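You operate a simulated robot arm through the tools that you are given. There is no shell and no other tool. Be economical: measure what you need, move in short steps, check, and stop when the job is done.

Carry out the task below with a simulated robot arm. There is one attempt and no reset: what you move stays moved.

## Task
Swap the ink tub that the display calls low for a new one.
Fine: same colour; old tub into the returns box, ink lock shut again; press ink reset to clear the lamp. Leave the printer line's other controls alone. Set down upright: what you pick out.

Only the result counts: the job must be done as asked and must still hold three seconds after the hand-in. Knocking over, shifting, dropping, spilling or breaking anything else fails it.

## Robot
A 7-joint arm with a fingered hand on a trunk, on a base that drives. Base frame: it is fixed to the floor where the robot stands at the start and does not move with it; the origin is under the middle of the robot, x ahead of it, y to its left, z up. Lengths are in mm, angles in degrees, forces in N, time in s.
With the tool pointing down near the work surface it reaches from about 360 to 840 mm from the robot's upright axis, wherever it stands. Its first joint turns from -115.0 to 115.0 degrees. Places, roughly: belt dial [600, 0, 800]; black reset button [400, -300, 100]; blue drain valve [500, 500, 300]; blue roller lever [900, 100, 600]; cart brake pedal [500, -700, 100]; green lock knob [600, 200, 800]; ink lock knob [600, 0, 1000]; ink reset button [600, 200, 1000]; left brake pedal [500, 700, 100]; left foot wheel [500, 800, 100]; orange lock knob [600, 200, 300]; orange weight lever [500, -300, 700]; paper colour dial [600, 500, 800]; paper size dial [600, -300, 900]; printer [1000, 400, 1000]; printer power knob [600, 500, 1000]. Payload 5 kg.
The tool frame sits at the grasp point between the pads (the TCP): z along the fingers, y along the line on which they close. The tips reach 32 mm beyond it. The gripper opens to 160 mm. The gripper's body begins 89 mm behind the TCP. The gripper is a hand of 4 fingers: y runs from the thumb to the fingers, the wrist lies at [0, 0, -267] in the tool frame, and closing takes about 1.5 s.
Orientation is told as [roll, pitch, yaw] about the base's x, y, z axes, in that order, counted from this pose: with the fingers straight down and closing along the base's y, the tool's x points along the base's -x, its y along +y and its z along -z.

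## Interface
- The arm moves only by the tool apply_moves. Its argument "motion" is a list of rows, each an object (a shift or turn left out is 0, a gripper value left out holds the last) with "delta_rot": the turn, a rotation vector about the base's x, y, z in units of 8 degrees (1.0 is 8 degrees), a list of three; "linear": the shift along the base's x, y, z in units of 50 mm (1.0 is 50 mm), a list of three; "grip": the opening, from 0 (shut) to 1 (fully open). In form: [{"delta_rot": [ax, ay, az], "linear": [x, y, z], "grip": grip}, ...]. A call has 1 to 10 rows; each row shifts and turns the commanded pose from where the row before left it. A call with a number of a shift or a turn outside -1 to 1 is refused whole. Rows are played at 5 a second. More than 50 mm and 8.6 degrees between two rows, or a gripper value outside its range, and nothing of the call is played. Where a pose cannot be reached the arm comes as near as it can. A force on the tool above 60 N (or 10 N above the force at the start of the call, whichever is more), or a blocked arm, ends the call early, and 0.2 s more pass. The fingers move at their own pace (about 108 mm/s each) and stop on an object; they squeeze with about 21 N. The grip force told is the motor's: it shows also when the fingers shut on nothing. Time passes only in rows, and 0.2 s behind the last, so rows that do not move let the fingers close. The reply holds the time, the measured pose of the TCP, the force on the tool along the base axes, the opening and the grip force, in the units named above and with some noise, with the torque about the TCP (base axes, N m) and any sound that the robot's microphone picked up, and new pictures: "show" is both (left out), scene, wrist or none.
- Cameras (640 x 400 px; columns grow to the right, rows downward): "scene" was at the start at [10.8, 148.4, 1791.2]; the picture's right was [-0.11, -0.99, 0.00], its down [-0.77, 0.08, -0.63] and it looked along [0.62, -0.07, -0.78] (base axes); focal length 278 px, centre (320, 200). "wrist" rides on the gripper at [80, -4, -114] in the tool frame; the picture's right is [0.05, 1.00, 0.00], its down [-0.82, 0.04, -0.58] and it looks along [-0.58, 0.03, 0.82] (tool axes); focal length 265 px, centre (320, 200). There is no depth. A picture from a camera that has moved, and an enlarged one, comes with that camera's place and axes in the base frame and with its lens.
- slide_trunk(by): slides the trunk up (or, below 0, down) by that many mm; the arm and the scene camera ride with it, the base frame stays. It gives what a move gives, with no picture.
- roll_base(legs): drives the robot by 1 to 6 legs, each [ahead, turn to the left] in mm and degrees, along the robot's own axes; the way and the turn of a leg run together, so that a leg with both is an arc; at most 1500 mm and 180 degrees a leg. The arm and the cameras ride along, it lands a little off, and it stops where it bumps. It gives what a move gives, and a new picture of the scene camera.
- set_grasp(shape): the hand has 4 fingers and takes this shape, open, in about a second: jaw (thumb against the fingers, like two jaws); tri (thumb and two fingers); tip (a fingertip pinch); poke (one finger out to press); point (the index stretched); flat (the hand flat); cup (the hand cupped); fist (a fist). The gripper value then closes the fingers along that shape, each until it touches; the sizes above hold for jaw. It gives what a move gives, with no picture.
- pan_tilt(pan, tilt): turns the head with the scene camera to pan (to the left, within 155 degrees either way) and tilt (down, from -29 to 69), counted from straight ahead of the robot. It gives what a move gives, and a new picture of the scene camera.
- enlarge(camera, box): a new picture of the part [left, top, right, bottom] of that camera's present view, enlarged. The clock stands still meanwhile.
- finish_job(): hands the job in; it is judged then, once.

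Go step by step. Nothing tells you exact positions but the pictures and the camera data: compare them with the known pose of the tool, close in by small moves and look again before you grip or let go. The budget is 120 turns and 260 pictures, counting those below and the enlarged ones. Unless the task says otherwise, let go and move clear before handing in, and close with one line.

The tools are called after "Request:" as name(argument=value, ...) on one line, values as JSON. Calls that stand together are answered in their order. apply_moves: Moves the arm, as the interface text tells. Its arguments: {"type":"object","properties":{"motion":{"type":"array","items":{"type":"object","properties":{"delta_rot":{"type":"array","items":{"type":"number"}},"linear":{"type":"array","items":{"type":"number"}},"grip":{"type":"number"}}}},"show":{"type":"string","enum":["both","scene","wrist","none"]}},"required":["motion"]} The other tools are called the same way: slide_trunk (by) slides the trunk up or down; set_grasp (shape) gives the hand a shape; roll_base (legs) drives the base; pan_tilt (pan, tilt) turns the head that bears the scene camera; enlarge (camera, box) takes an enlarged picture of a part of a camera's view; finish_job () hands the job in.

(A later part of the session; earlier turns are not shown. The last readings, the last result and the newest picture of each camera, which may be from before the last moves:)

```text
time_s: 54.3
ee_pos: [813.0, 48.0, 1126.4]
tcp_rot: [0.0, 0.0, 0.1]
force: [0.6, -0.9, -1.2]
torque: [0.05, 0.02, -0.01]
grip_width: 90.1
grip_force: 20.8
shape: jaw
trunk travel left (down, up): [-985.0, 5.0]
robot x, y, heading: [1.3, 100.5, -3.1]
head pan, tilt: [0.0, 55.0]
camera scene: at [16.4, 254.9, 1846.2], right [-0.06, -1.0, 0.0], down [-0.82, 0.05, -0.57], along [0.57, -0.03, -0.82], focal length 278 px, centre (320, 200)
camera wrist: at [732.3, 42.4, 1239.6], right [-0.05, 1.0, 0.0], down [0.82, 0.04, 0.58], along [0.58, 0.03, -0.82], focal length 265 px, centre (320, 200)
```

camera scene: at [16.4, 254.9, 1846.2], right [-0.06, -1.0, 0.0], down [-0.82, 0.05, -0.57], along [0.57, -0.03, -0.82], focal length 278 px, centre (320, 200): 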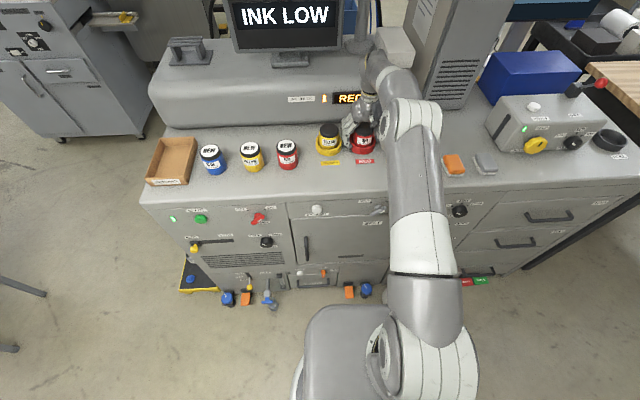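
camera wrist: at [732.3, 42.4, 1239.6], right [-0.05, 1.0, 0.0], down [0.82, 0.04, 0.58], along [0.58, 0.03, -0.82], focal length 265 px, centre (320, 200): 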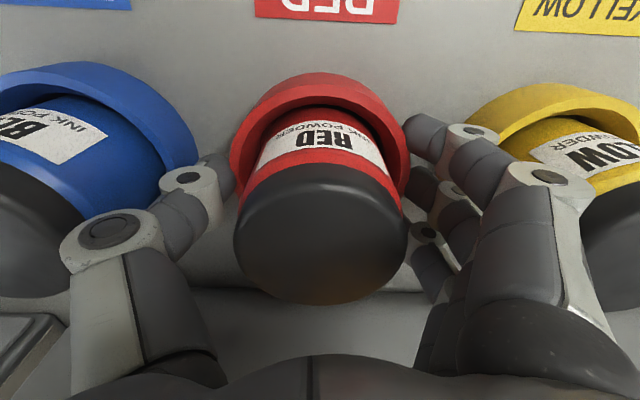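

It stopped at 90 mm, wider than the tub, so the fingertips are likely on the ring. I'll open, go up 18 mm and close again.

Request:
apply_moves(motion=[{"grip": 0.61}, {}, {"linear": [0, 0, 0.36]}, {}, {"grip": 0.3}, {}, {}, {}, {}])

```text
time_s: 56.3
ee_pos: [813.3, 47.0, 1144.6]
tcp_rot: [-0.1, 0.0, 0.0]
force: [-0.8, 0.4, 0.5]
torque: [0.04, 0.04, -0.02]
grip_width: 56.6
grip_force: 21.1
shape: jaw
trunk travel left (down, up): [-985.0, 5.0]
robot x, y, heading: [1.3, 95.1, -3.3]
head pan, tilt: [0.0, 55.0]
camera scene: at [16.5, 255.1, 1846.2], right [-0.06, -1.0, 0.0], down [-0.82, 0.05, -0.57], along [0.57, -0.03, -0.82], focal length 278 px, centre (320, 200)
camera wrist: at [732.1, 42.4, 1258.0], right [-0.05, 1.0, 0.0], down [0.82, 0.04, 0.58], along [0.58, 0.03, -0.82], focal length 265 px, centre (320, 200)
```

scene: 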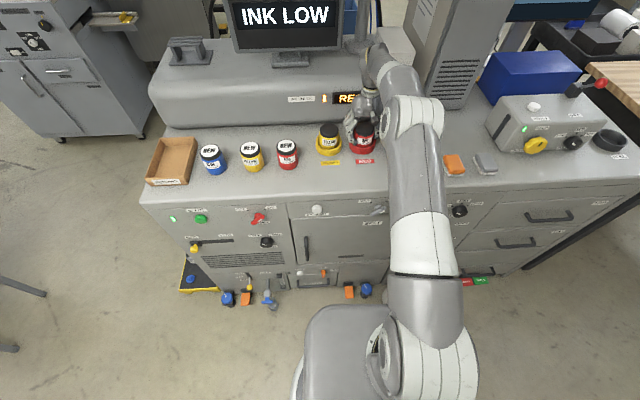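
wrist: 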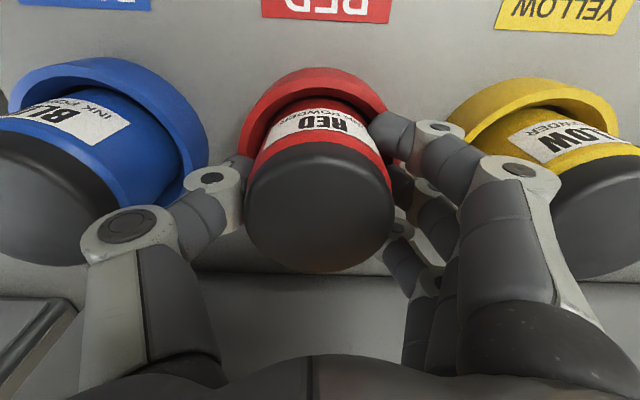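

It now closes at 57 mm around the tub body. I'll lift a little and check.

Request:
apply_moves(motion=[{"linear": [0, 0, 0.2]}, {"linear": [0, 0, 0.3]}, {"linear": [0, 0, 0.4]}, {}])

Request:
enlarge(camera="scene", box=[300, 60, 460, 180])

```text
time_s: 57.3
ee_pos: [812.3, 49.0, 1189.3]
tcp_rot: [-0.1, 0.0, 0.0]
force: [0.6, -0.2, -1.5]
torque: [0.02, -0.01, -0.03]
grip_width: 56.9
grip_force: 20.7
shape: jaw
trunk travel left (down, up): [-985.0, 5.0]
robot x, y, heading: [1.3, 101.0, -3.4]
head pan, tilt: [0.0, 55.0]
camera scene: at [16.9, 255.1, 1846.2], right [-0.06, -1.0, 0.0], down [-0.82, 0.05, -0.57], along [0.57, -0.03, -0.82], focal length 278 px, centre (320, 200)
camera wrist: at [732.3, 43.2, 1302.4], right [-0.05, 1.0, 0.0], down [0.82, 0.04, 0.58], along [0.58, 0.03, -0.82], focal length 265 px, centre (320, 200)
```

scene: 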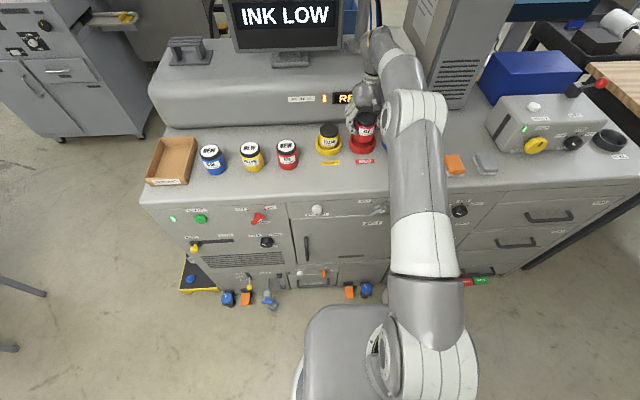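
wrist: 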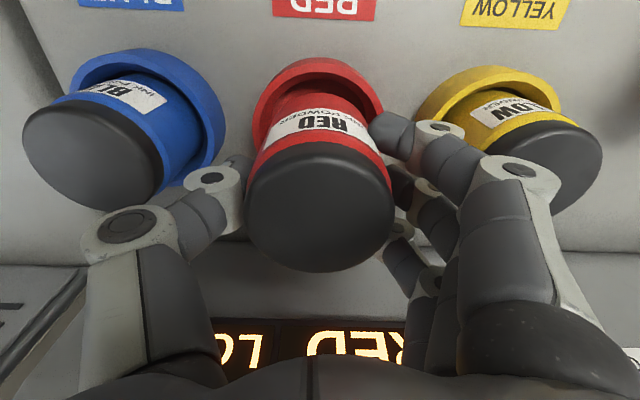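

```text
3.33 times, centred on (380, 120) of scene
camera zoom: at [16.9, 255.1, 1846.2], right [-0.06, -1.0, 0.0], down [-0.82, 0.05, -0.57], along [0.57, -0.03, -0.82], focal length 926 px, centre (120, 467)
```

zoom: 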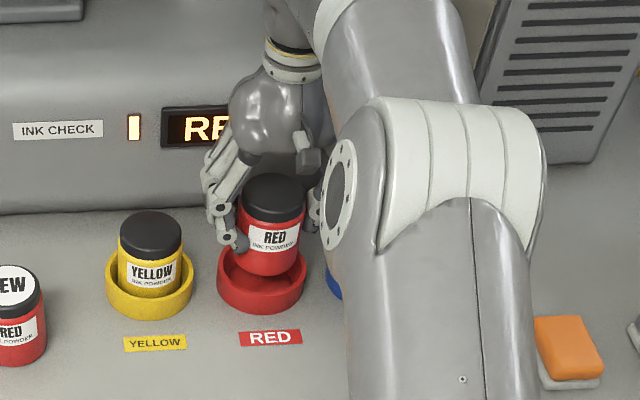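

The tub lifts free. I'll raise it, retract and drive to about (0, 480) near the returns box.

Request:
apply_moves(motion=[{"linear": [0, 0, 0.7]}, {"linear": [0, 0, 0.8]}, {"linear": [-0.2, 0, 0.8]}, {"linear": [-0.9, 0, 0]}, {"linear": [-0.9, 0, 0]}, {"linear": [-0.9, 0.1, 0]}, {"linear": [-0.9, 0.2, 0]}, {"linear": [-0.9, 0.3, 0]}, {"linear": [-0.8, 0.3, 0]}, {}], show="none")

Request:
roll_base(legs=[[0, 93], [380, 0], [0, -90]])

```text
time_s: 59.5
ee_pos: [538.1, 94.2, 1301.9]
tcp_rot: [-0.1, 0.1, -0.1]
force: [0.0, -1.0, -1.6]
torque: [0.01, 0.0, -0.01]
grip_width: 56.7
grip_force: 21.0
shape: jaw
trunk travel left (down, up): [-985.0, 5.0]
robot x, y, heading: [-1.8, 97.2, -3.2]
head pan, tilt: [0.0, 55.0]
```

```text
time_s: 69.7
ee_pos: [529.4, 513.0, 1302.3]
tcp_rot: [0.0, 0.0, 4.1]
force: [0.6, 0.2, -1.4]
torque: [0.02, 0.0, 0.01]
grip_width: 56.7
grip_force: 20.8
shape: jaw
trunk travel left (down, up): [-985.0, 5.0]
robot x, y, heading: [-5.1, 481.7, 0.9]
head pan, tilt: [0.0, 55.0]
camera scene: at [-1.8, 635.4, 1846.2], right [0.02, -1.0, 0.0], down [-0.82, -0.01, -0.57], along [0.57, 0.01, -0.82], focal length 278 px, centre (320, 200)
```

scene: 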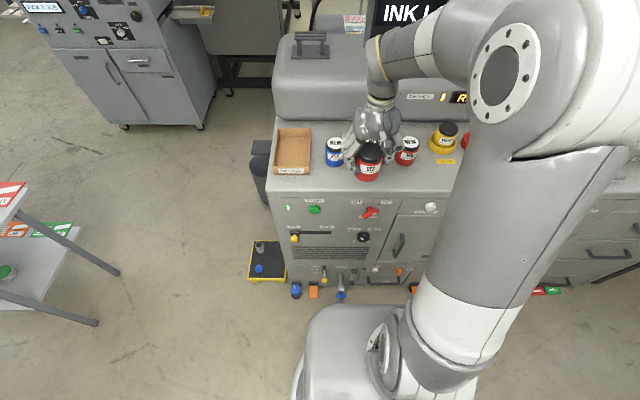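

Request:
enlarge(camera="scene", box=[265, 100, 345, 190])

Request:
enlarge(camera="wrist", box=[0, 0, 640, 400])

```text
4.44 times, centred on (305, 145) of scene
camera zoom: at [-1.8, 635.4, 1846.2], right [0.02, -1.0, 0.0], down [-0.82, -0.01, -0.57], along [0.57, 0.01, -0.82], focal length 1235 px, centre (387, 444)
```

zoom: 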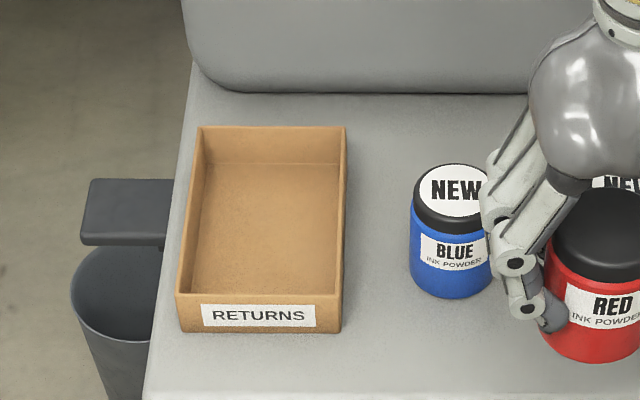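

```text
1.00 times, centred on (320, 200) of wrist (not enlarged: the box is as wide or as high as the picture)
camera zoom: at [449.2, 501.9, 1416.3], right [-0.12, 0.99, 0.0], down [0.81, 0.1, 0.58], along [0.57, 0.07, -0.82], focal length 265 px, centre (320, 200)
```

zoom: 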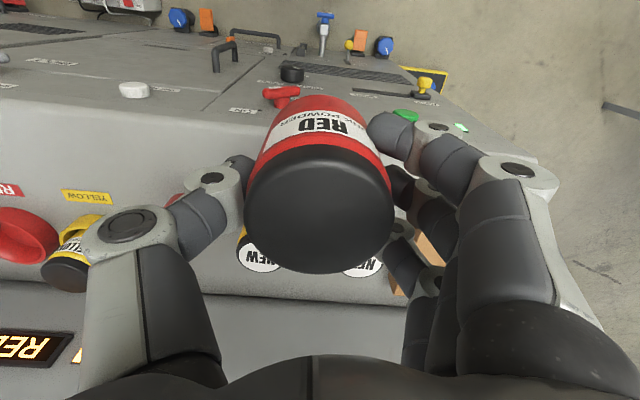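

The returns box interior is about x 665–860, y 690–816 with its floor at ≈1060. I'll carry the tub over (745, 753), staying high.

Request:
apply_moves(motion=[{"linear": [0.617, 0.686, 0], "delta_rot": [0, 0, -0.5]}, {"linear": [0.617, 0.686, 0]}, {"linear": [0.617, 0.686, 0]}, {"linear": [0.617, 0.686, 0]}, {"linear": [0.617, 0.686, 0]}, {"linear": [0.617, 0.686, 0]}, {"linear": [0.617, 0.686, 0]}, {"linear": [0, 0, -0.8]}, {}])

```text
time_s: 71.7
ee_pos: [747.8, 754.3, 1264.1]
tcp_rot: [-0.1, -0.1, 0.2]
force: [0.4, 0.1, -1.5]
torque: [-0.03, 0.01, -0.02]
grip_width: 56.4
grip_force: 21.3
shape: jaw
trunk travel left (down, up): [-985.0, 5.0]
robot x, y, heading: [-10.4, 477.8, 0.9]
head pan, tilt: [0.0, 55.0]
camera scene: at [-1.4, 637.0, 1846.1], right [0.02, -1.0, 0.0], down [-0.82, -0.01, -0.57], along [0.57, 0.01, -0.82], focal length 278 px, centre (320, 200)
camera wrist: at [666.2, 747.8, 1377.2], right [-0.05, 1.0, 0.0], down [0.82, 0.04, 0.58], along [0.58, 0.03, -0.82], focal length 265 px, centre (320, 200)
```

scene: 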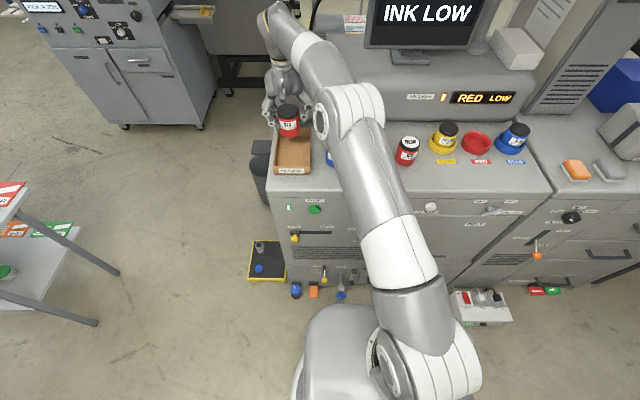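
wrist: 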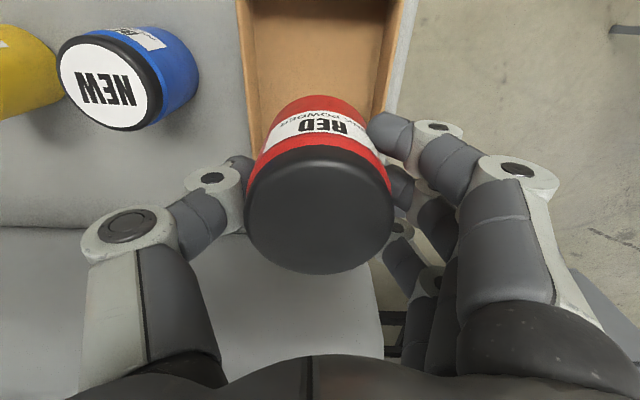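

Aligned over the box. I'll descend.

Request:
apply_moves(motion=[{"linear": [0, -0.04, -0.6]}, {"linear": [0, 0, -0.6]}, {"linear": [0, 0, -0.5]}, {"linear": [0, 0, -0.3]}, {}])

Request:
enlarge(camera="scene", box=[250, 60, 346, 190])

```text
time_s: 72.9
ee_pos: [744.6, 749.8, 1164.7]
tcp_rot: [0.0, -0.1, 0.2]
force: [-0.6, 0.7, -1.3]
torque: [0.01, -0.01, 0.01]
grip_width: 56.6
grip_force: 21.0
shape: jaw
trunk travel left (down, up): [-985.0, 5.0]
robot x, y, heading: [-8.7, 477.8, 0.7]
head pan, tilt: [0.0, 55.0]
camera scene: at [-1.8, 635.7, 1846.2], right [0.02, -1.0, 0.0], down [-0.82, -0.01, -0.57], along [0.57, 0.01, -0.82], focal length 278 px, centre (320, 200)
camera wrist: at [664.3, 744.6, 1277.3], right [-0.05, 1.0, 0.0], down [0.82, 0.04, 0.58], along [0.58, 0.03, -0.82], focal length 265 px, centre (320, 200)
```

scene: 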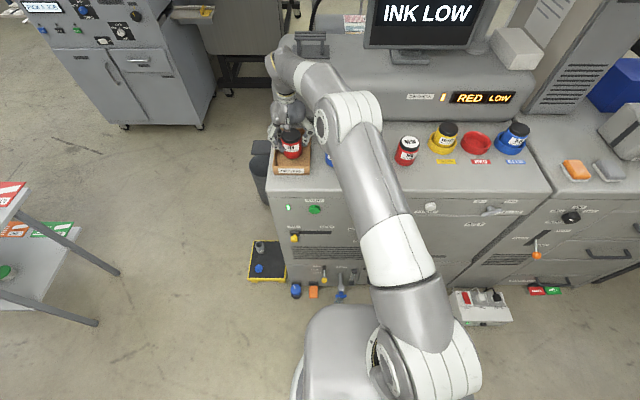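
wrist: 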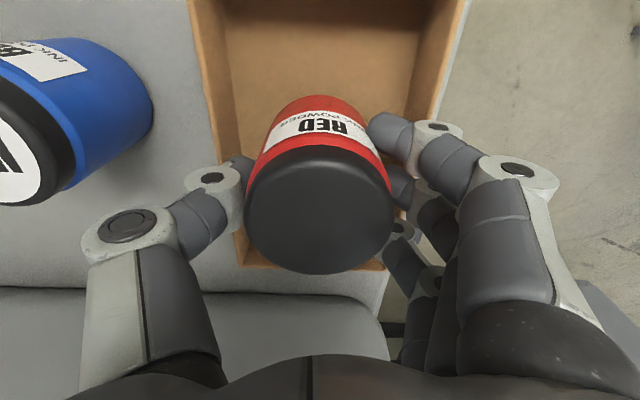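

```text
3.08 times, centred on (298, 125) of scene
camera zoom: at [-1.8, 635.7, 1846.2], right [0.02, -1.0, 0.0], down [-0.82, -0.01, -0.57], along [0.57, 0.01, -0.82], focal length 855 px, centre (388, 431)
```

zoom: 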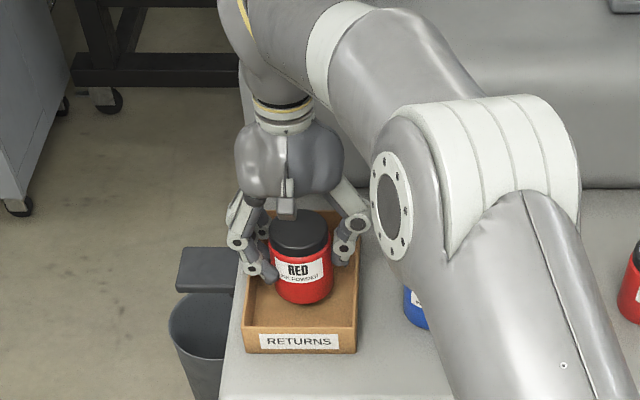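

Still free. I'll continue slowly until it touches.

Request:
apply_moves(motion=[{"linear": [0, 0, -0.15]}, {"linear": [0, 0, -0.15]}, {"linear": [0, 0, -0.1]}, {}], show="none")

Request:
apply_moves(motion=[{"linear": [0, 0, -0.1]}, {}], show="none")

```text
time_s: 73.9
ee_pos: [745.6, 751.1, 1147.3]
tcp_rot: [0.0, -0.3, 0.1]
force: [0.6, 0.2, 22.2]
torque: [-0.02, -0.03, 0.03]
grip_width: 57.1
grip_force: 20.1
shape: jaw
trunk travel left (down, up): [-985.0, 5.0]
robot x, y, heading: [-2.5, 479.4, 0.9]
head pan, tilt: [0.0, 55.0]
```

```text
time_s: 74.5
ee_pos: [745.0, 751.4, 1144.4]
tcp_rot: [0.2, -0.6, 0.1]
force: [4.3, 0.6, 39.9]
torque: [0.0, -0.07, 0.12]
grip_width: 57.8
grip_force: 21.0
shape: jaw
trunk travel left (down, up): [-985.0, 5.0]
robot x, y, heading: [-4.4, 476.8, 1.0]
head pan, tilt: [0.0, 55.0]
```

Request:
apply_moves(motion=[{"linear": [0, 0, 0.12]}, {}], show="wrist")

Request:
enlarge(camera="scene", box=[258, 100, 338, 190])

```text
time_s: 75.1
ee_pos: [744.2, 750.4, 1144.5]
tcp_rot: [0.0, 0.0, 0.1]
force: [7.4, 1.5, 22.6]
torque: [0.15, -0.21, -0.02]
grip_width: 58.0
grip_force: 21.5
shape: jaw
trunk travel left (down, up): [-985.0, 5.0]
robot x, y, heading: [-5.8, 476.5, 0.9]
head pan, tilt: [0.0, 55.0]
camera wrist: at [663.6, 745.4, 1257.7], right [-0.05, 1.0, 0.0], down [0.81, 0.04, 0.58], along [0.58, 0.03, -0.82], focal length 265 px, centre (320, 200)
```

wrist: 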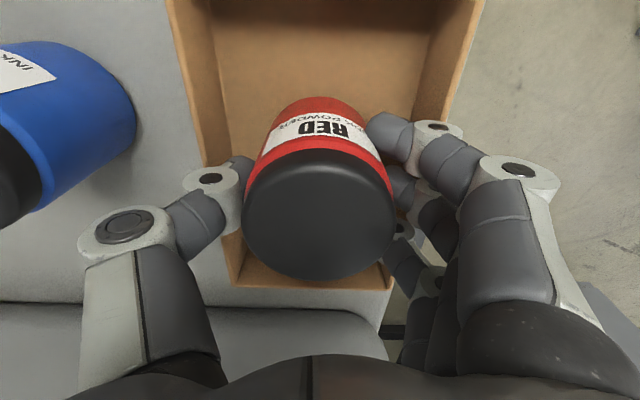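

```text
4.44 times, centred on (298, 145) of scene
camera zoom: at [-3.8, 635.0, 1846.2], right [0.02, -1.0, 0.0], down [-0.82, -0.01, -0.57], along [0.57, 0.01, -0.82], focal length 1235 px, centre (418, 444)
```

zoom: 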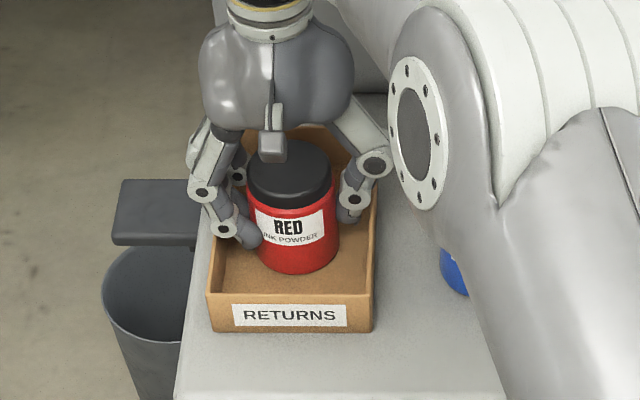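

The tub is resting on the box floor. I'll release by about 10 mm per side and rise.

Request:
apply_moves(motion=[{"linear": [0, 0, 0.04], "grip": 0.4}, {"grip": 0.46}, {}, {}, {"linear": [0, 0, 0.3]}, {"linear": [0, 0, 0.5]}, {"linear": [0, 0, 0.8]}, {"linear": [0, 0, 0.8]}, {}])

Request:
enlarge(camera="scene", box=[258, 100, 338, 190])

```text
time_s: 77.1
ee_pos: [747.3, 750.1, 1265.8]
tcp_rot: [0.0, -0.1, 0.1]
force: [-0.3, 0.0, 0.6]
torque: [0.0, 0.0, 0.0]
grip_width: 72.8
grip_force: 0.0
shape: jaw
trunk travel left (down, up): [-985.0, 5.0]
robot x, y, heading: [-8.1, 478.8, 0.7]
head pan, tilt: [0.0, 55.0]
camera scene: at [-1.2, 635.9, 1846.2], right [0.02, -1.0, 0.0], down [-0.82, -0.01, -0.57], along [0.57, 0.01, -0.82], focal length 278 px, centre (320, 200)
camera wrist: at [666.2, 745.9, 1379.3], right [-0.05, 1.0, 0.0], down [0.82, 0.04, 0.58], along [0.58, 0.03, -0.82], focal length 265 px, centre (320, 200)
```

scene: 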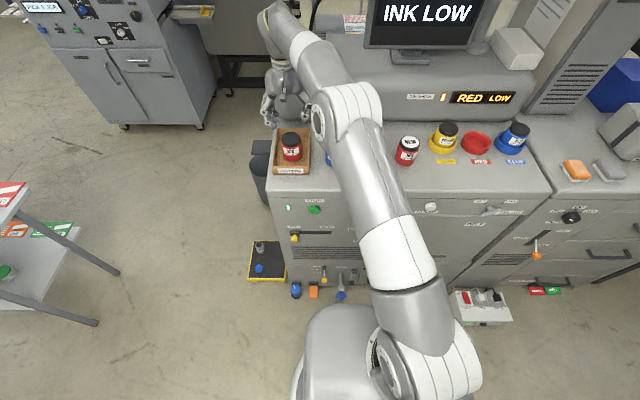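
wrist: 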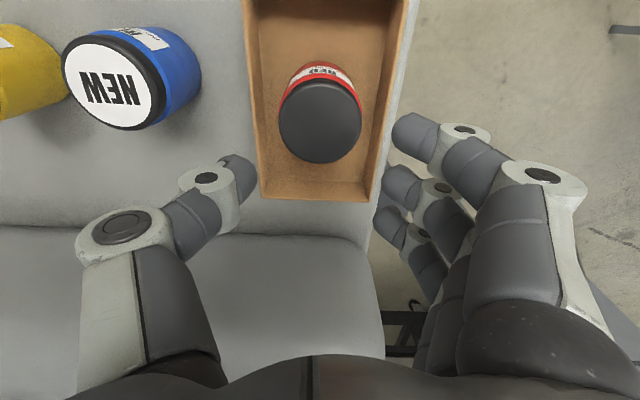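

```text
4.44 times, centred on (298, 145) of scene
camera zoom: at [-1.2, 635.9, 1846.2], right [0.02, -1.0, 0.0], down [-0.82, -0.01, -0.57], along [0.57, 0.01, -0.82], focal length 1235 px, centre (418, 444)
```

zoom: 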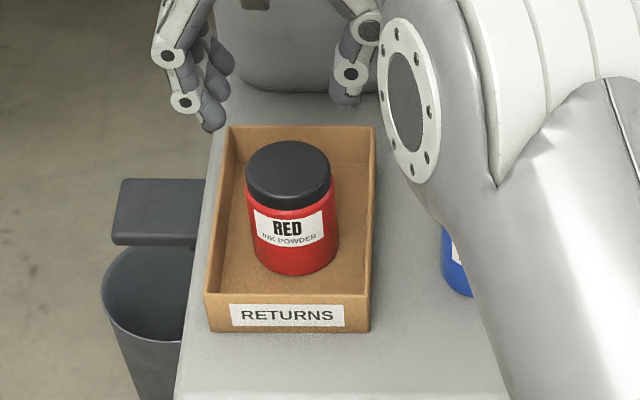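

The old tub stands upright in the box. Next I'll move over the new red tub near (742, 332).

Request:
apply_moves(motion=[{"linear": [0, -0.93, 0.2], "grip": 0.61}, {"linear": [0, -0.93, 0]}, {"linear": [0, -0.93, 0]}, {"linear": [0, -0.93, 0]}, {"linear": [0, -0.93, 0]}, {"linear": [0, -0.93, 0]}, {"linear": [0, -0.93, 0]}, {"linear": [0, -0.93, -0.2]}, {"linear": [0, -0.93, -0.5]}, {}])

```text
refused: row 9 steps farther than a row can; nothing moved
```

Request:
apply_moves(motion=[{"linear": [0, -0.93, 0.2], "grip": 0.61}, {"linear": [0, -0.93, 0]}, {"linear": [0, -0.93, 0]}, {"linear": [0, -0.93, 0]}, {"linear": [0, -0.93, 0]}, {"linear": [0, -0.93, 0]}, {"linear": [0, -0.93, 0]}, {"linear": [0, -0.93, -0.2]}, {"linear": [0, -0.93, -0.3]}, {}])

```text
time_s: 79.3
ee_pos: [745.5, 334.1, 1249.2]
tcp_rot: [0.1, -0.1, 0.2]
force: [0.6, 0.7, 0.5]
torque: [-0.06, -0.03, -0.02]
grip_width: 97.0
grip_force: 0.1
shape: jaw
trunk travel left (down, up): [-985.0, 5.0]
robot x, y, heading: [-4.4, 478.8, 0.6]
head pan, tilt: [0.0, 55.0]
camera scene: at [-2.3, 637.5, 1846.1], right [0.02, -1.0, 0.0], down [-0.82, -0.01, -0.57], along [0.57, 0.01, -0.82], focal length 278 px, centre (320, 200)
camera wrist: at [664.8, 329.4, 1362.5], right [-0.06, 1.0, 0.0], down [0.81, 0.05, 0.58], along [0.58, 0.03, -0.82], focal length 265 px, centre (320, 200)
```

scene: 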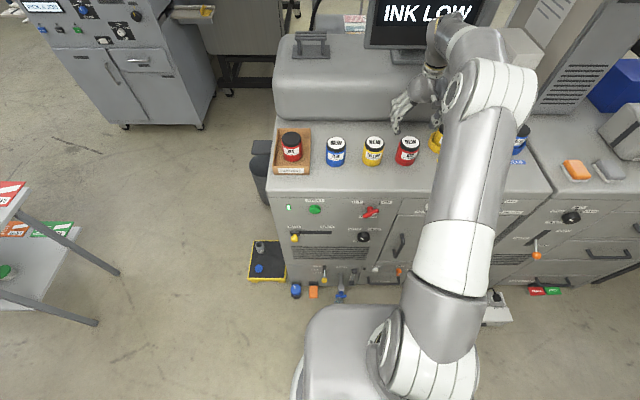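
wrist: 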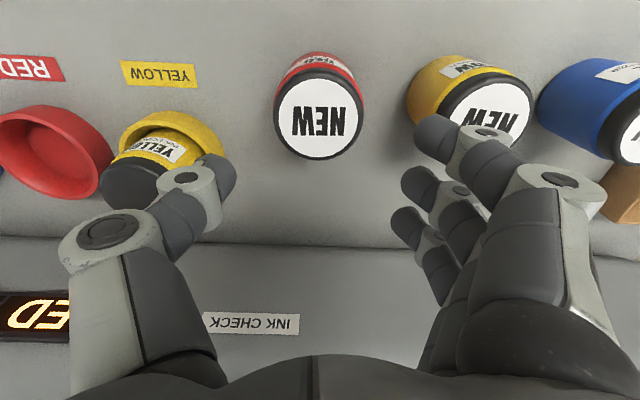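

I'll centre at (738, 331) and descend to the same relative height as before (z≈1146).

Request:
apply_moves(motion=[{"linear": [-0.15, -0.05, -0.4]}, {"linear": [0, 0, -0.6]}, {"linear": [0, 0, -0.6]}, {"linear": [0, 0, -0.2]}, {}])

```text
time_s: 80.5
ee_pos: [737.6, 330.5, 1160.0]
tcp_rot: [0.0, -0.1, 0.1]
force: [-0.2, -0.8, -0.3]
torque: [-0.07, 0.01, -0.02]
grip_width: 97.3
grip_force: 0.0
shape: jaw
trunk travel left (down, up): [-985.0, 5.0]
robot x, y, heading: [0.2, 480.7, 0.9]
head pan, tilt: [0.0, 55.0]
camera scene: at [-2.0, 635.4, 1846.2], right [0.02, -1.0, 0.0], down [-0.82, -0.01, -0.57], along [0.57, 0.01, -0.82], focal length 278 px, centre (320, 200)
camera wrist: at [657.7, 324.9, 1272.9], right [-0.05, 1.0, 0.0], down [0.82, 0.04, 0.58], along [0.58, 0.03, -0.82], focal length 265 px, centre (320, 200)
```

scene: 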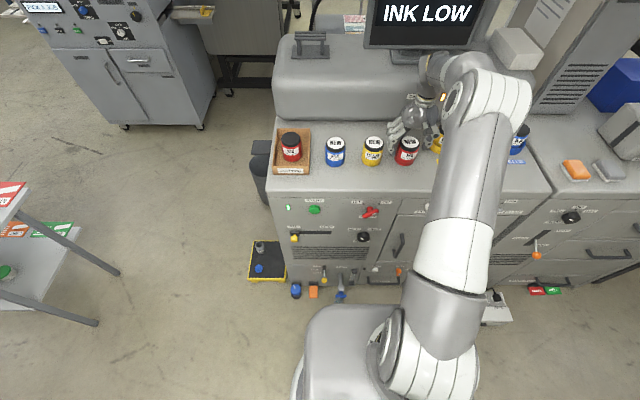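
wrist: 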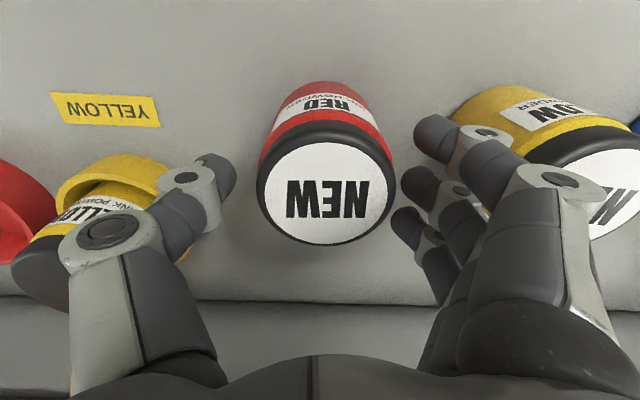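

Request:
apply_moves(motion=[{"linear": [0, 0.04, -0.28]}, {}, {"grip": 0.3}, {}, {}, {}, {}], show="wrist")

```text
time_s: 82.1
ee_pos: [737.1, 331.7, 1146.4]
tcp_rot: [-0.1, 0.0, 0.1]
force: [0.7, 0.7, 0.0]
torque: [0.05, -0.02, -0.03]
grip_width: 55.0
grip_force: 21.1
shape: jaw
trunk travel left (down, up): [-985.0, 5.0]
robot x, y, heading: [-4.2, 480.7, 0.8]
head pan, tilt: [0.0, 55.0]
camera wrist: at [657.2, 327.1, 1259.0], right [-0.05, 1.0, 0.0], down [0.82, 0.04, 0.58], along [0.58, 0.03, -0.82], focal length 265 px, centre (320, 200)
```

wrist: 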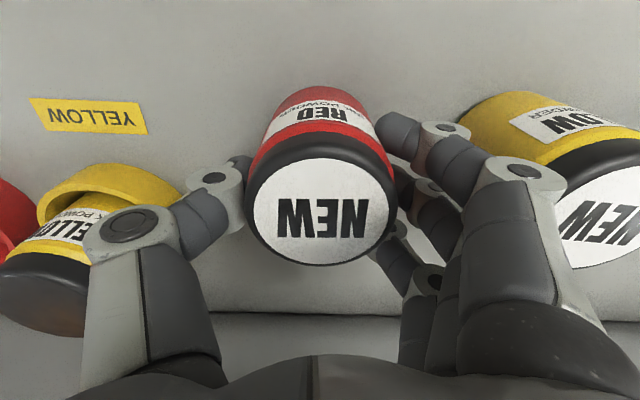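

Gripped. I'll lift, retract and drive back to about (0, 100).

Request:
apply_moves(motion=[{"linear": [0, 0, 0.5]}, {"linear": [0, 0, 0.8]}, {"linear": [0, 0, 0.9]}, {"linear": [0, 0, 0.9]}, {"linear": [-0.9, 0.3, 0]}, {"linear": [-0.9, 0.3, 0]}, {"linear": [-0.9, 0.3, 0]}, {"linear": [-0.9, 0.4, 0]}, {"linear": [-0.5, 0.7, 0]}, {}])

Request:
roll_base(legs=[[0, -91], [380, 0], [0, 90]])

```text
time_s: 84.3
ee_pos: [534.6, 431.8, 1301.5]
tcp_rot: [0.2, 0.0, 0.1]
force: [0.4, -1.2, -2.8]
torque: [0.03, -0.05, 0.02]
grip_width: 54.7
grip_force: 20.9
shape: jaw
trunk travel left (down, up): [-985.0, 5.0]
robot x, y, heading: [-5.0, 479.3, 0.9]
head pan, tilt: [0.0, 55.0]
camera scene: at [-1.1, 633.8, 1846.4], right [0.02, -1.0, 0.0], down [-0.82, -0.01, -0.57], along [0.57, 0.01, -0.82], focal length 278 px, centre (320, 200)
camera wrist: at [453.8, 426.1, 1414.3], right [-0.05, 1.0, 0.0], down [0.82, 0.04, 0.58], along [0.58, 0.03, -0.82], focal length 265 px, centre (320, 200)
```

scene: 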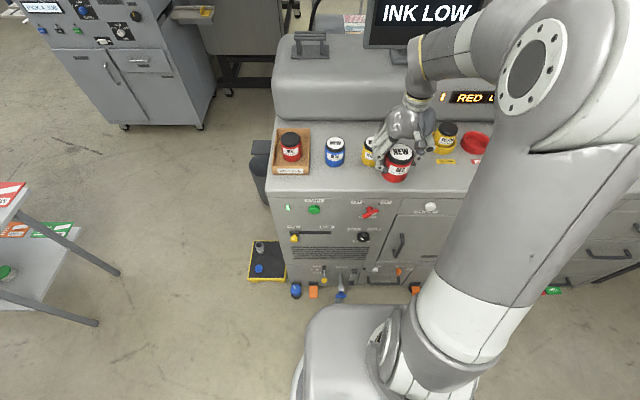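
wrist: 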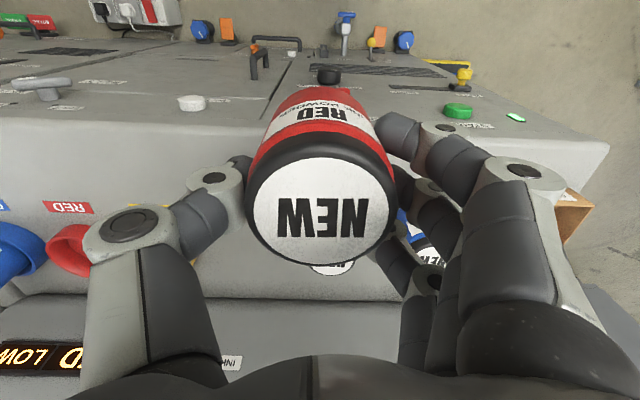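

```text
time_s: 94.3
ee_pos: [544.6, 72.0, 1302.1]
tcp_rot: [0.1, 0.1, 1.5]
force: [0.5, -0.2, -2.8]
torque: [-0.05, -0.01, -0.01]
grip_width: 54.9
grip_force: 21.1
shape: jaw
trunk travel left (down, up): [-985.0, 5.0]
robot x, y, heading: [1.6, 102.0, 2.2]
head pan, tilt: [0.0, 55.0]
camera scene: at [3.3, 261.3, 1846.2], right [0.04, -1.0, 0.0], down [-0.82, -0.03, -0.57], along [0.57, 0.02, -0.82], focal length 278 px, centre (320, 200)
```

scene: 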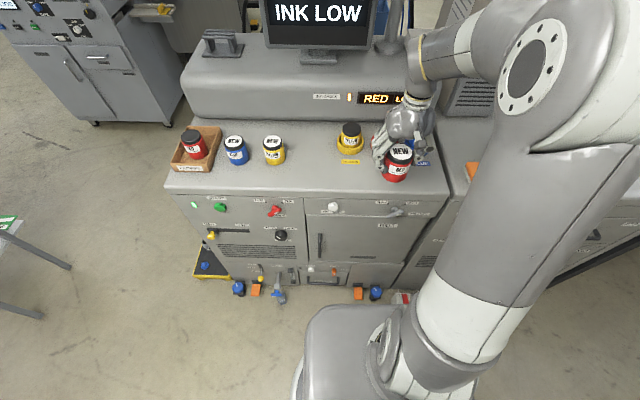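

Driven back. I'll carry the tub to just short of the red ring, staying high, and measure.

Request:
apply_moves(motion=[{"linear": [0.9, -0.1, 0], "delta_rot": [0, 0, -0.18]}, {"linear": [0.9, -0.1, 0]}, {"linear": [0.9, -0.1, 0]}, {"linear": [0.9, -0.1, 0]}, {"linear": [0.9, -0.1, 0]}, {"linear": [0, 0, -0.2]}, {}])

Request:
enlarge(camera="scene", box=[320, 80, 480, 180])

```text
time_s: 95.9
ee_pos: [771.5, 46.4, 1290.2]
tcp_rot: [0.0, 0.1, 0.2]
force: [-0.7, 0.0, -3.4]
torque: [0.0, -0.01, 0.01]
grip_width: 54.6
grip_force: 21.4
shape: jaw
trunk travel left (down, up): [-985.0, 5.0]
robot x, y, heading: [3.4, 104.0, 2.4]
head pan, tilt: [0.0, 55.0]
camera scene: at [4.8, 261.1, 1846.2], right [0.04, -1.0, 0.0], down [-0.82, -0.03, -0.57], along [0.57, 0.02, -0.82], focal length 278 px, centre (320, 200)
camera wrist: at [691.6, 41.4, 1404.1], right [-0.05, 1.0, 0.0], down [0.82, 0.04, 0.58], along [0.58, 0.03, -0.82], focal length 265 px, centre (320, 200)
```

scene: 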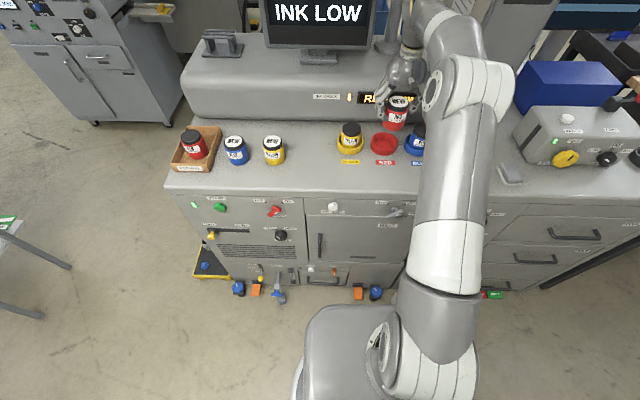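
wrist: 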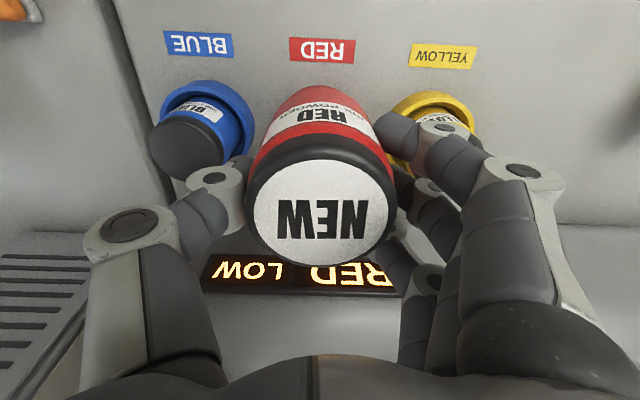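

```text
4.00 times, centred on (400, 130) of scene
camera zoom: at [4.8, 261.1, 1846.2], right [0.04, -1.0, 0.0], down [-0.82, -0.03, -0.57], along [0.57, 0.02, -0.82], focal length 1111 px, centre (0, 480)
```

zoom: 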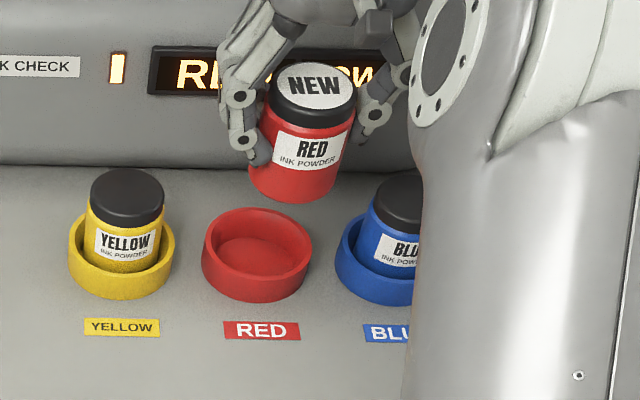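

Positions agree with the earlier pickup (813, 47.5). I'll go over the ring and start down.

Request:
apply_moves(motion=[{"linear": [0.5, 0.02, 0]}, {"linear": [0.38, 0, -0.3]}, {"linear": [0, 0, -0.7]}, {"linear": [0, 0, -0.6]}, {}])

Request:
enlarge(camera="scene", box=[320, 80, 480, 180])

```text
time_s: 97.1
ee_pos: [813.8, 47.4, 1211.6]
tcp_rot: [0.0, 0.0, 0.1]
force: [0.4, -0.1, -2.7]
torque: [0.01, -0.05, -0.01]
grip_width: 54.7
grip_force: 20.9
shape: jaw
trunk travel left (down, up): [-985.0, 5.0]
robot x, y, heading: [3.0, 102.8, 2.5]
head pan, tilt: [0.0, 55.0]
camera scene: at [2.7, 261.1, 1846.2], right [0.04, -1.0, 0.0], down [-0.82, -0.03, -0.57], along [0.57, 0.02, -0.82], focal length 278 px, centre (320, 200)
camera wrist: at [732.8, 41.2, 1324.8], right [-0.05, 1.0, 0.0], down [0.81, 0.04, 0.58], along [0.58, 0.03, -0.82], focal length 265 px, centre (320, 200)
```

scene: 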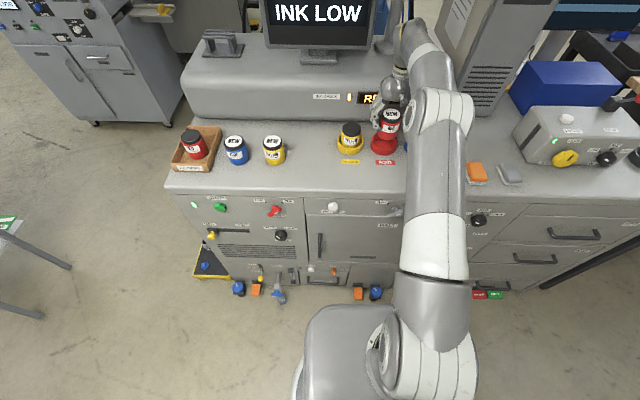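
wrist: 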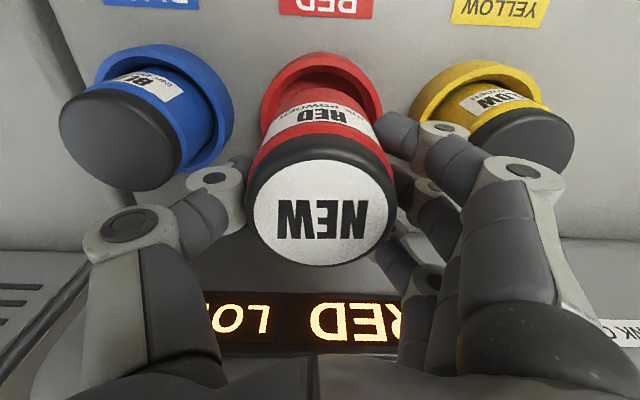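

```text
4.00 times, centred on (400, 130) of scene
camera zoom: at [2.7, 261.1, 1846.2], right [0.04, -1.0, 0.0], down [-0.82, -0.03, -0.57], along [0.57, 0.02, -0.82], focal length 1111 px, centre (0, 480)
```

zoom: 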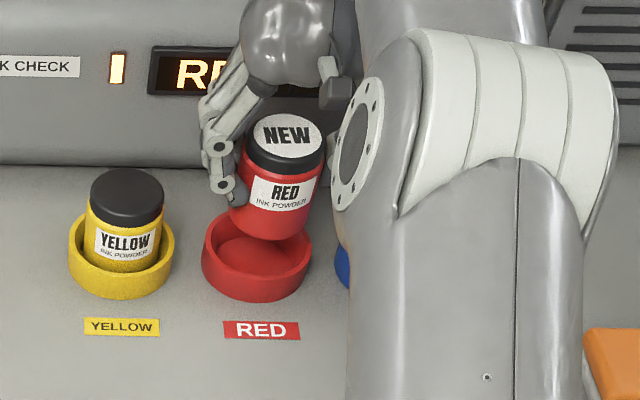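

Alignment agrees in both views. I'll lower gently into the ring.

Request:
apply_moves(motion=[{"linear": [0.02, 0, -0.4]}, {"linear": [0, 0, -0.4]}, {"linear": [0, 0, -0.2]}, {"linear": [0, 0, -0.16]}, {}])

Request:
enlarge(camera="scene", box=[320, 80, 480, 180])

```text
time_s: 98.3
ee_pos: [813.9, 46.6, 1154.3]
tcp_rot: [0.0, -0.1, 0.0]
force: [0.2, 0.2, -3.0]
torque: [0.0, 0.0, -0.02]
grip_width: 55.0
grip_force: 20.9
shape: jaw
trunk travel left (down, up): [-985.0, 5.0]
robot x, y, heading: [2.2, 102.8, 2.1]
head pan, tilt: [0.0, 55.0]
camera scene: at [3.3, 261.1, 1846.2], right [0.04, -1.0, 0.0], down [-0.82, -0.03, -0.57], along [0.57, 0.02, -0.82], focal length 278 px, centre (320, 200)
camera wrist: at [733.8, 41.7, 1267.4], right [-0.05, 1.0, 0.0], down [0.82, 0.04, 0.58], along [0.58, 0.03, -0.82], focal length 265 px, centre (320, 200)
```

scene: 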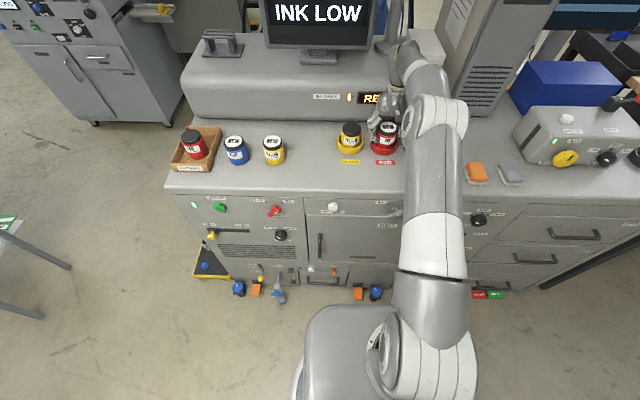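
wrist: 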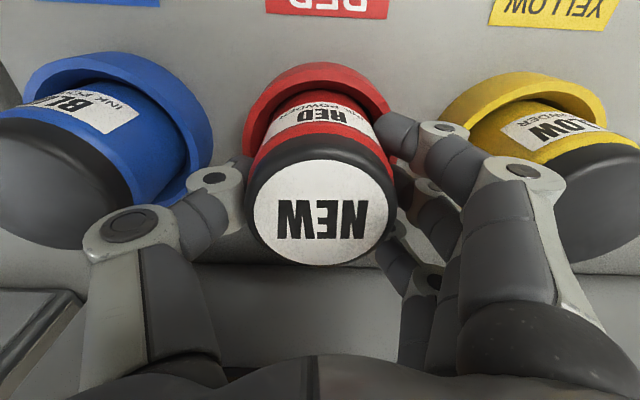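

```text
4.00 times, centred on (400, 130) of scene
camera zoom: at [3.3, 261.1, 1846.2], right [0.04, -1.0, 0.0], down [-0.82, -0.03, -0.57], along [0.57, 0.02, -0.82], focal length 1111 px, centre (0, 480)
```

zoom: 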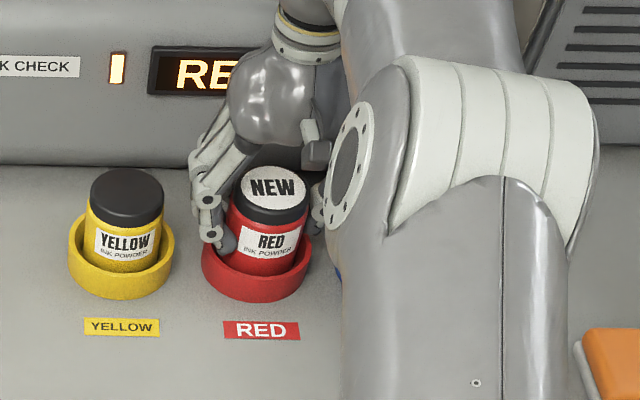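

Well lined up; I'll shift 3 mm in x and lower to the seat.

Request:
apply_moves(motion=[{"linear": [0.06, 0, -0.08]}, {"linear": [0, 0, -0.08]}, {}], show="none")

Request:
apply_moves(motion=[{"linear": [0, 0, -0.06]}, {}], show="none")

```text
time_s: 99.1
ee_pos: [816.5, 46.3, 1145.5]
tcp_rot: [0.0, 0.1, 0.1]
force: [-0.6, -0.7, -2.3]
torque: [-0.01, -0.01, -0.04]
grip_width: 54.6
grip_force: 21.2
shape: jaw
trunk travel left (down, up): [-985.0, 5.0]
robot x, y, heading: [1.6, 106.0, 2.3]
head pan, tilt: [0.0, 55.0]
```

```text
time_s: 99.7
ee_pos: [818.3, 46.6, 1146.1]
tcp_rot: [0.0, -0.2, 0.1]
force: [3.7, -1.2, 9.5]
torque: [-0.01, -0.03, 0.01]
grip_width: 54.9
grip_force: 21.1
shape: jaw
trunk travel left (down, up): [-985.0, 5.0]
robot x, y, heading: [1.7, 104.2, 2.2]
head pan, tilt: [0.0, 55.0]
```

It touches at the expected seat height. I'll release and rise.

Request:
apply_moves(motion=[{"grip": 0.4}, {"grip": 0.48}, {}, {}, {"linear": [0, 0, 0.3]}, {"linear": [0, 0, 0.6]}, {"linear": [0, 0, 0.9]}, {"linear": [0, 0, 0.9]}, {}])

Request:
enlarge(camera="scene", box=[320, 80, 480, 180])

```text
time_s: 101.7
ee_pos: [815.8, 46.4, 1277.4]
tcp_rot: [0.0, -0.1, 0.2]
force: [0.5, -0.1, 0.6]
torque: [-0.01, 0.01, -0.04]
grip_width: 76.1
grip_force: 0.0
shape: jaw
trunk travel left (down, up): [-985.0, 5.0]
robot x, y, heading: [0.6, 100.0, 2.2]
head pan, tilt: [0.0, 55.0]
camera scene: at [3.7, 261.0, 1846.2], right [0.04, -1.0, 0.0], down [-0.82, -0.03, -0.57], along [0.57, 0.02, -0.82], focal length 278 px, centre (320, 200)
camera wrist: at [735.9, 41.6, 1390.5], right [-0.05, 1.0, 0.0], down [0.82, 0.04, 0.58], along [0.58, 0.03, -0.82], focal length 265 px, centre (320, 200)
```

scene: 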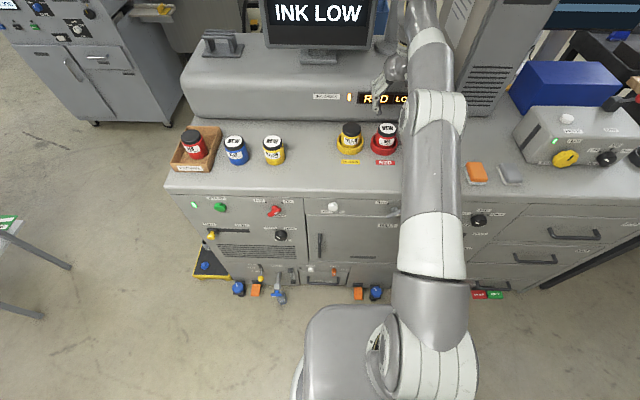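
wrist: 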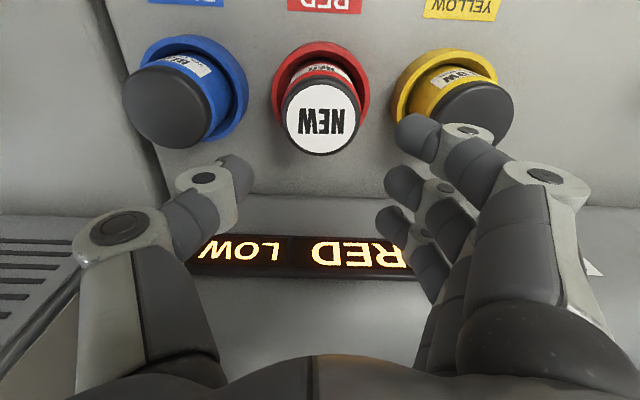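

```text
4.00 times, centred on (400, 130) of scene
camera zoom: at [3.7, 261.0, 1846.2], right [0.04, -1.0, 0.0], down [-0.82, -0.03, -0.57], along [0.57, 0.02, -0.82], focal length 1111 px, centre (0, 480)
```

zoom: 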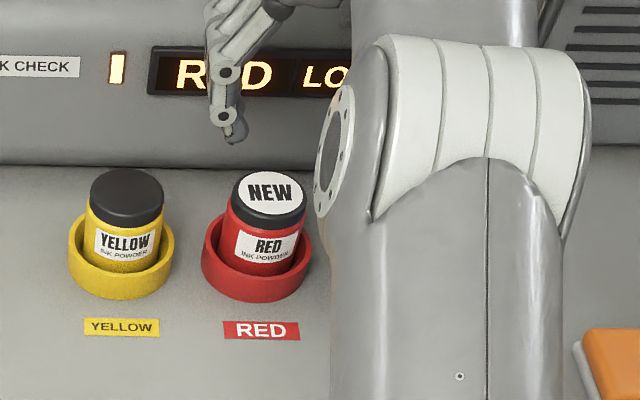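

The new tub is seated upright in the ring. I'll retract and back up 250 mm to work the lock and the reset button.

Request:
apply_moves(motion=[{"linear": [-0.3, 0, 0.6]}, {"linear": [-0.9, 0, 0]}, {"linear": [-0.9, 0, 0]}, {"linear": [-0.9, 0, 0]}, {"linear": [-0.9, 0, 0]}, {"linear": [-0.9, 0, 0]}, {"linear": [-0.9, 0, 0]}, {}], show="none")

Request:
roll_base(legs=[[-250, -2]])

Request:
slide_trunk(by=-300)

```text
time_s: 103.5
ee_pos: [535.1, 45.6, 1306.5]
tcp_rot: [0.1, 0.0, 0.1]
force: [1.0, 0.1, 0.3]
torque: [-0.01, 0.07, 0.01]
grip_width: 76.4
grip_force: 0.0
shape: jaw
trunk travel left (down, up): [-985.0, 5.0]
robot x, y, heading: [4.3, 106.2, 2.2]
head pan, tilt: [0.0, 55.0]
```

```text
time_s: 105.3
ee_pos: [282.2, 22.3, 1308.9]
tcp_rot: [-0.1, -0.1, -2.0]
force: [-0.5, 0.1, -0.7]
torque: [-0.02, -0.02, 0.03]
grip_width: 76.0
grip_force: 0.1
shape: jaw
trunk travel left (down, up): [-985.0, 5.0]
robot x, y, heading: [-245.8, 100.1, 0.4]
head pan, tilt: [0.0, 55.0]
camera scene: at [-242.1, 255.1, 1846.2], right [0.0, -1.0, 0.0], down [-0.82, 0.0, -0.57], along [0.57, 0.0, -0.82], focal length 278 px, centre (320, 200)
```

scene: 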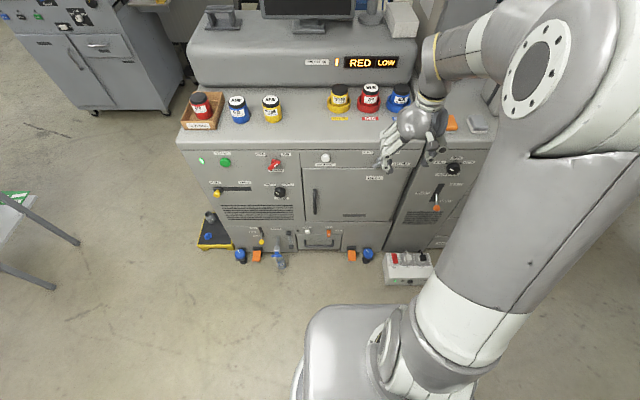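

```text
time_s: 108.3
ee_pos: [282.1, 21.9, 1008.7]
tcp_rot: [-0.1, 0.0, -2.0]
force: [-0.4, 0.4, -0.4]
torque: [-0.01, 0.02, 0.02]
grip_width: 76.0
grip_force: 0.1
shape: jaw
trunk travel left (down, up): [-685.0, 305.0]
robot x, y, heading: [-247.4, 98.2, 0.3]
head pan, tilt: [0.0, 55.0]
```

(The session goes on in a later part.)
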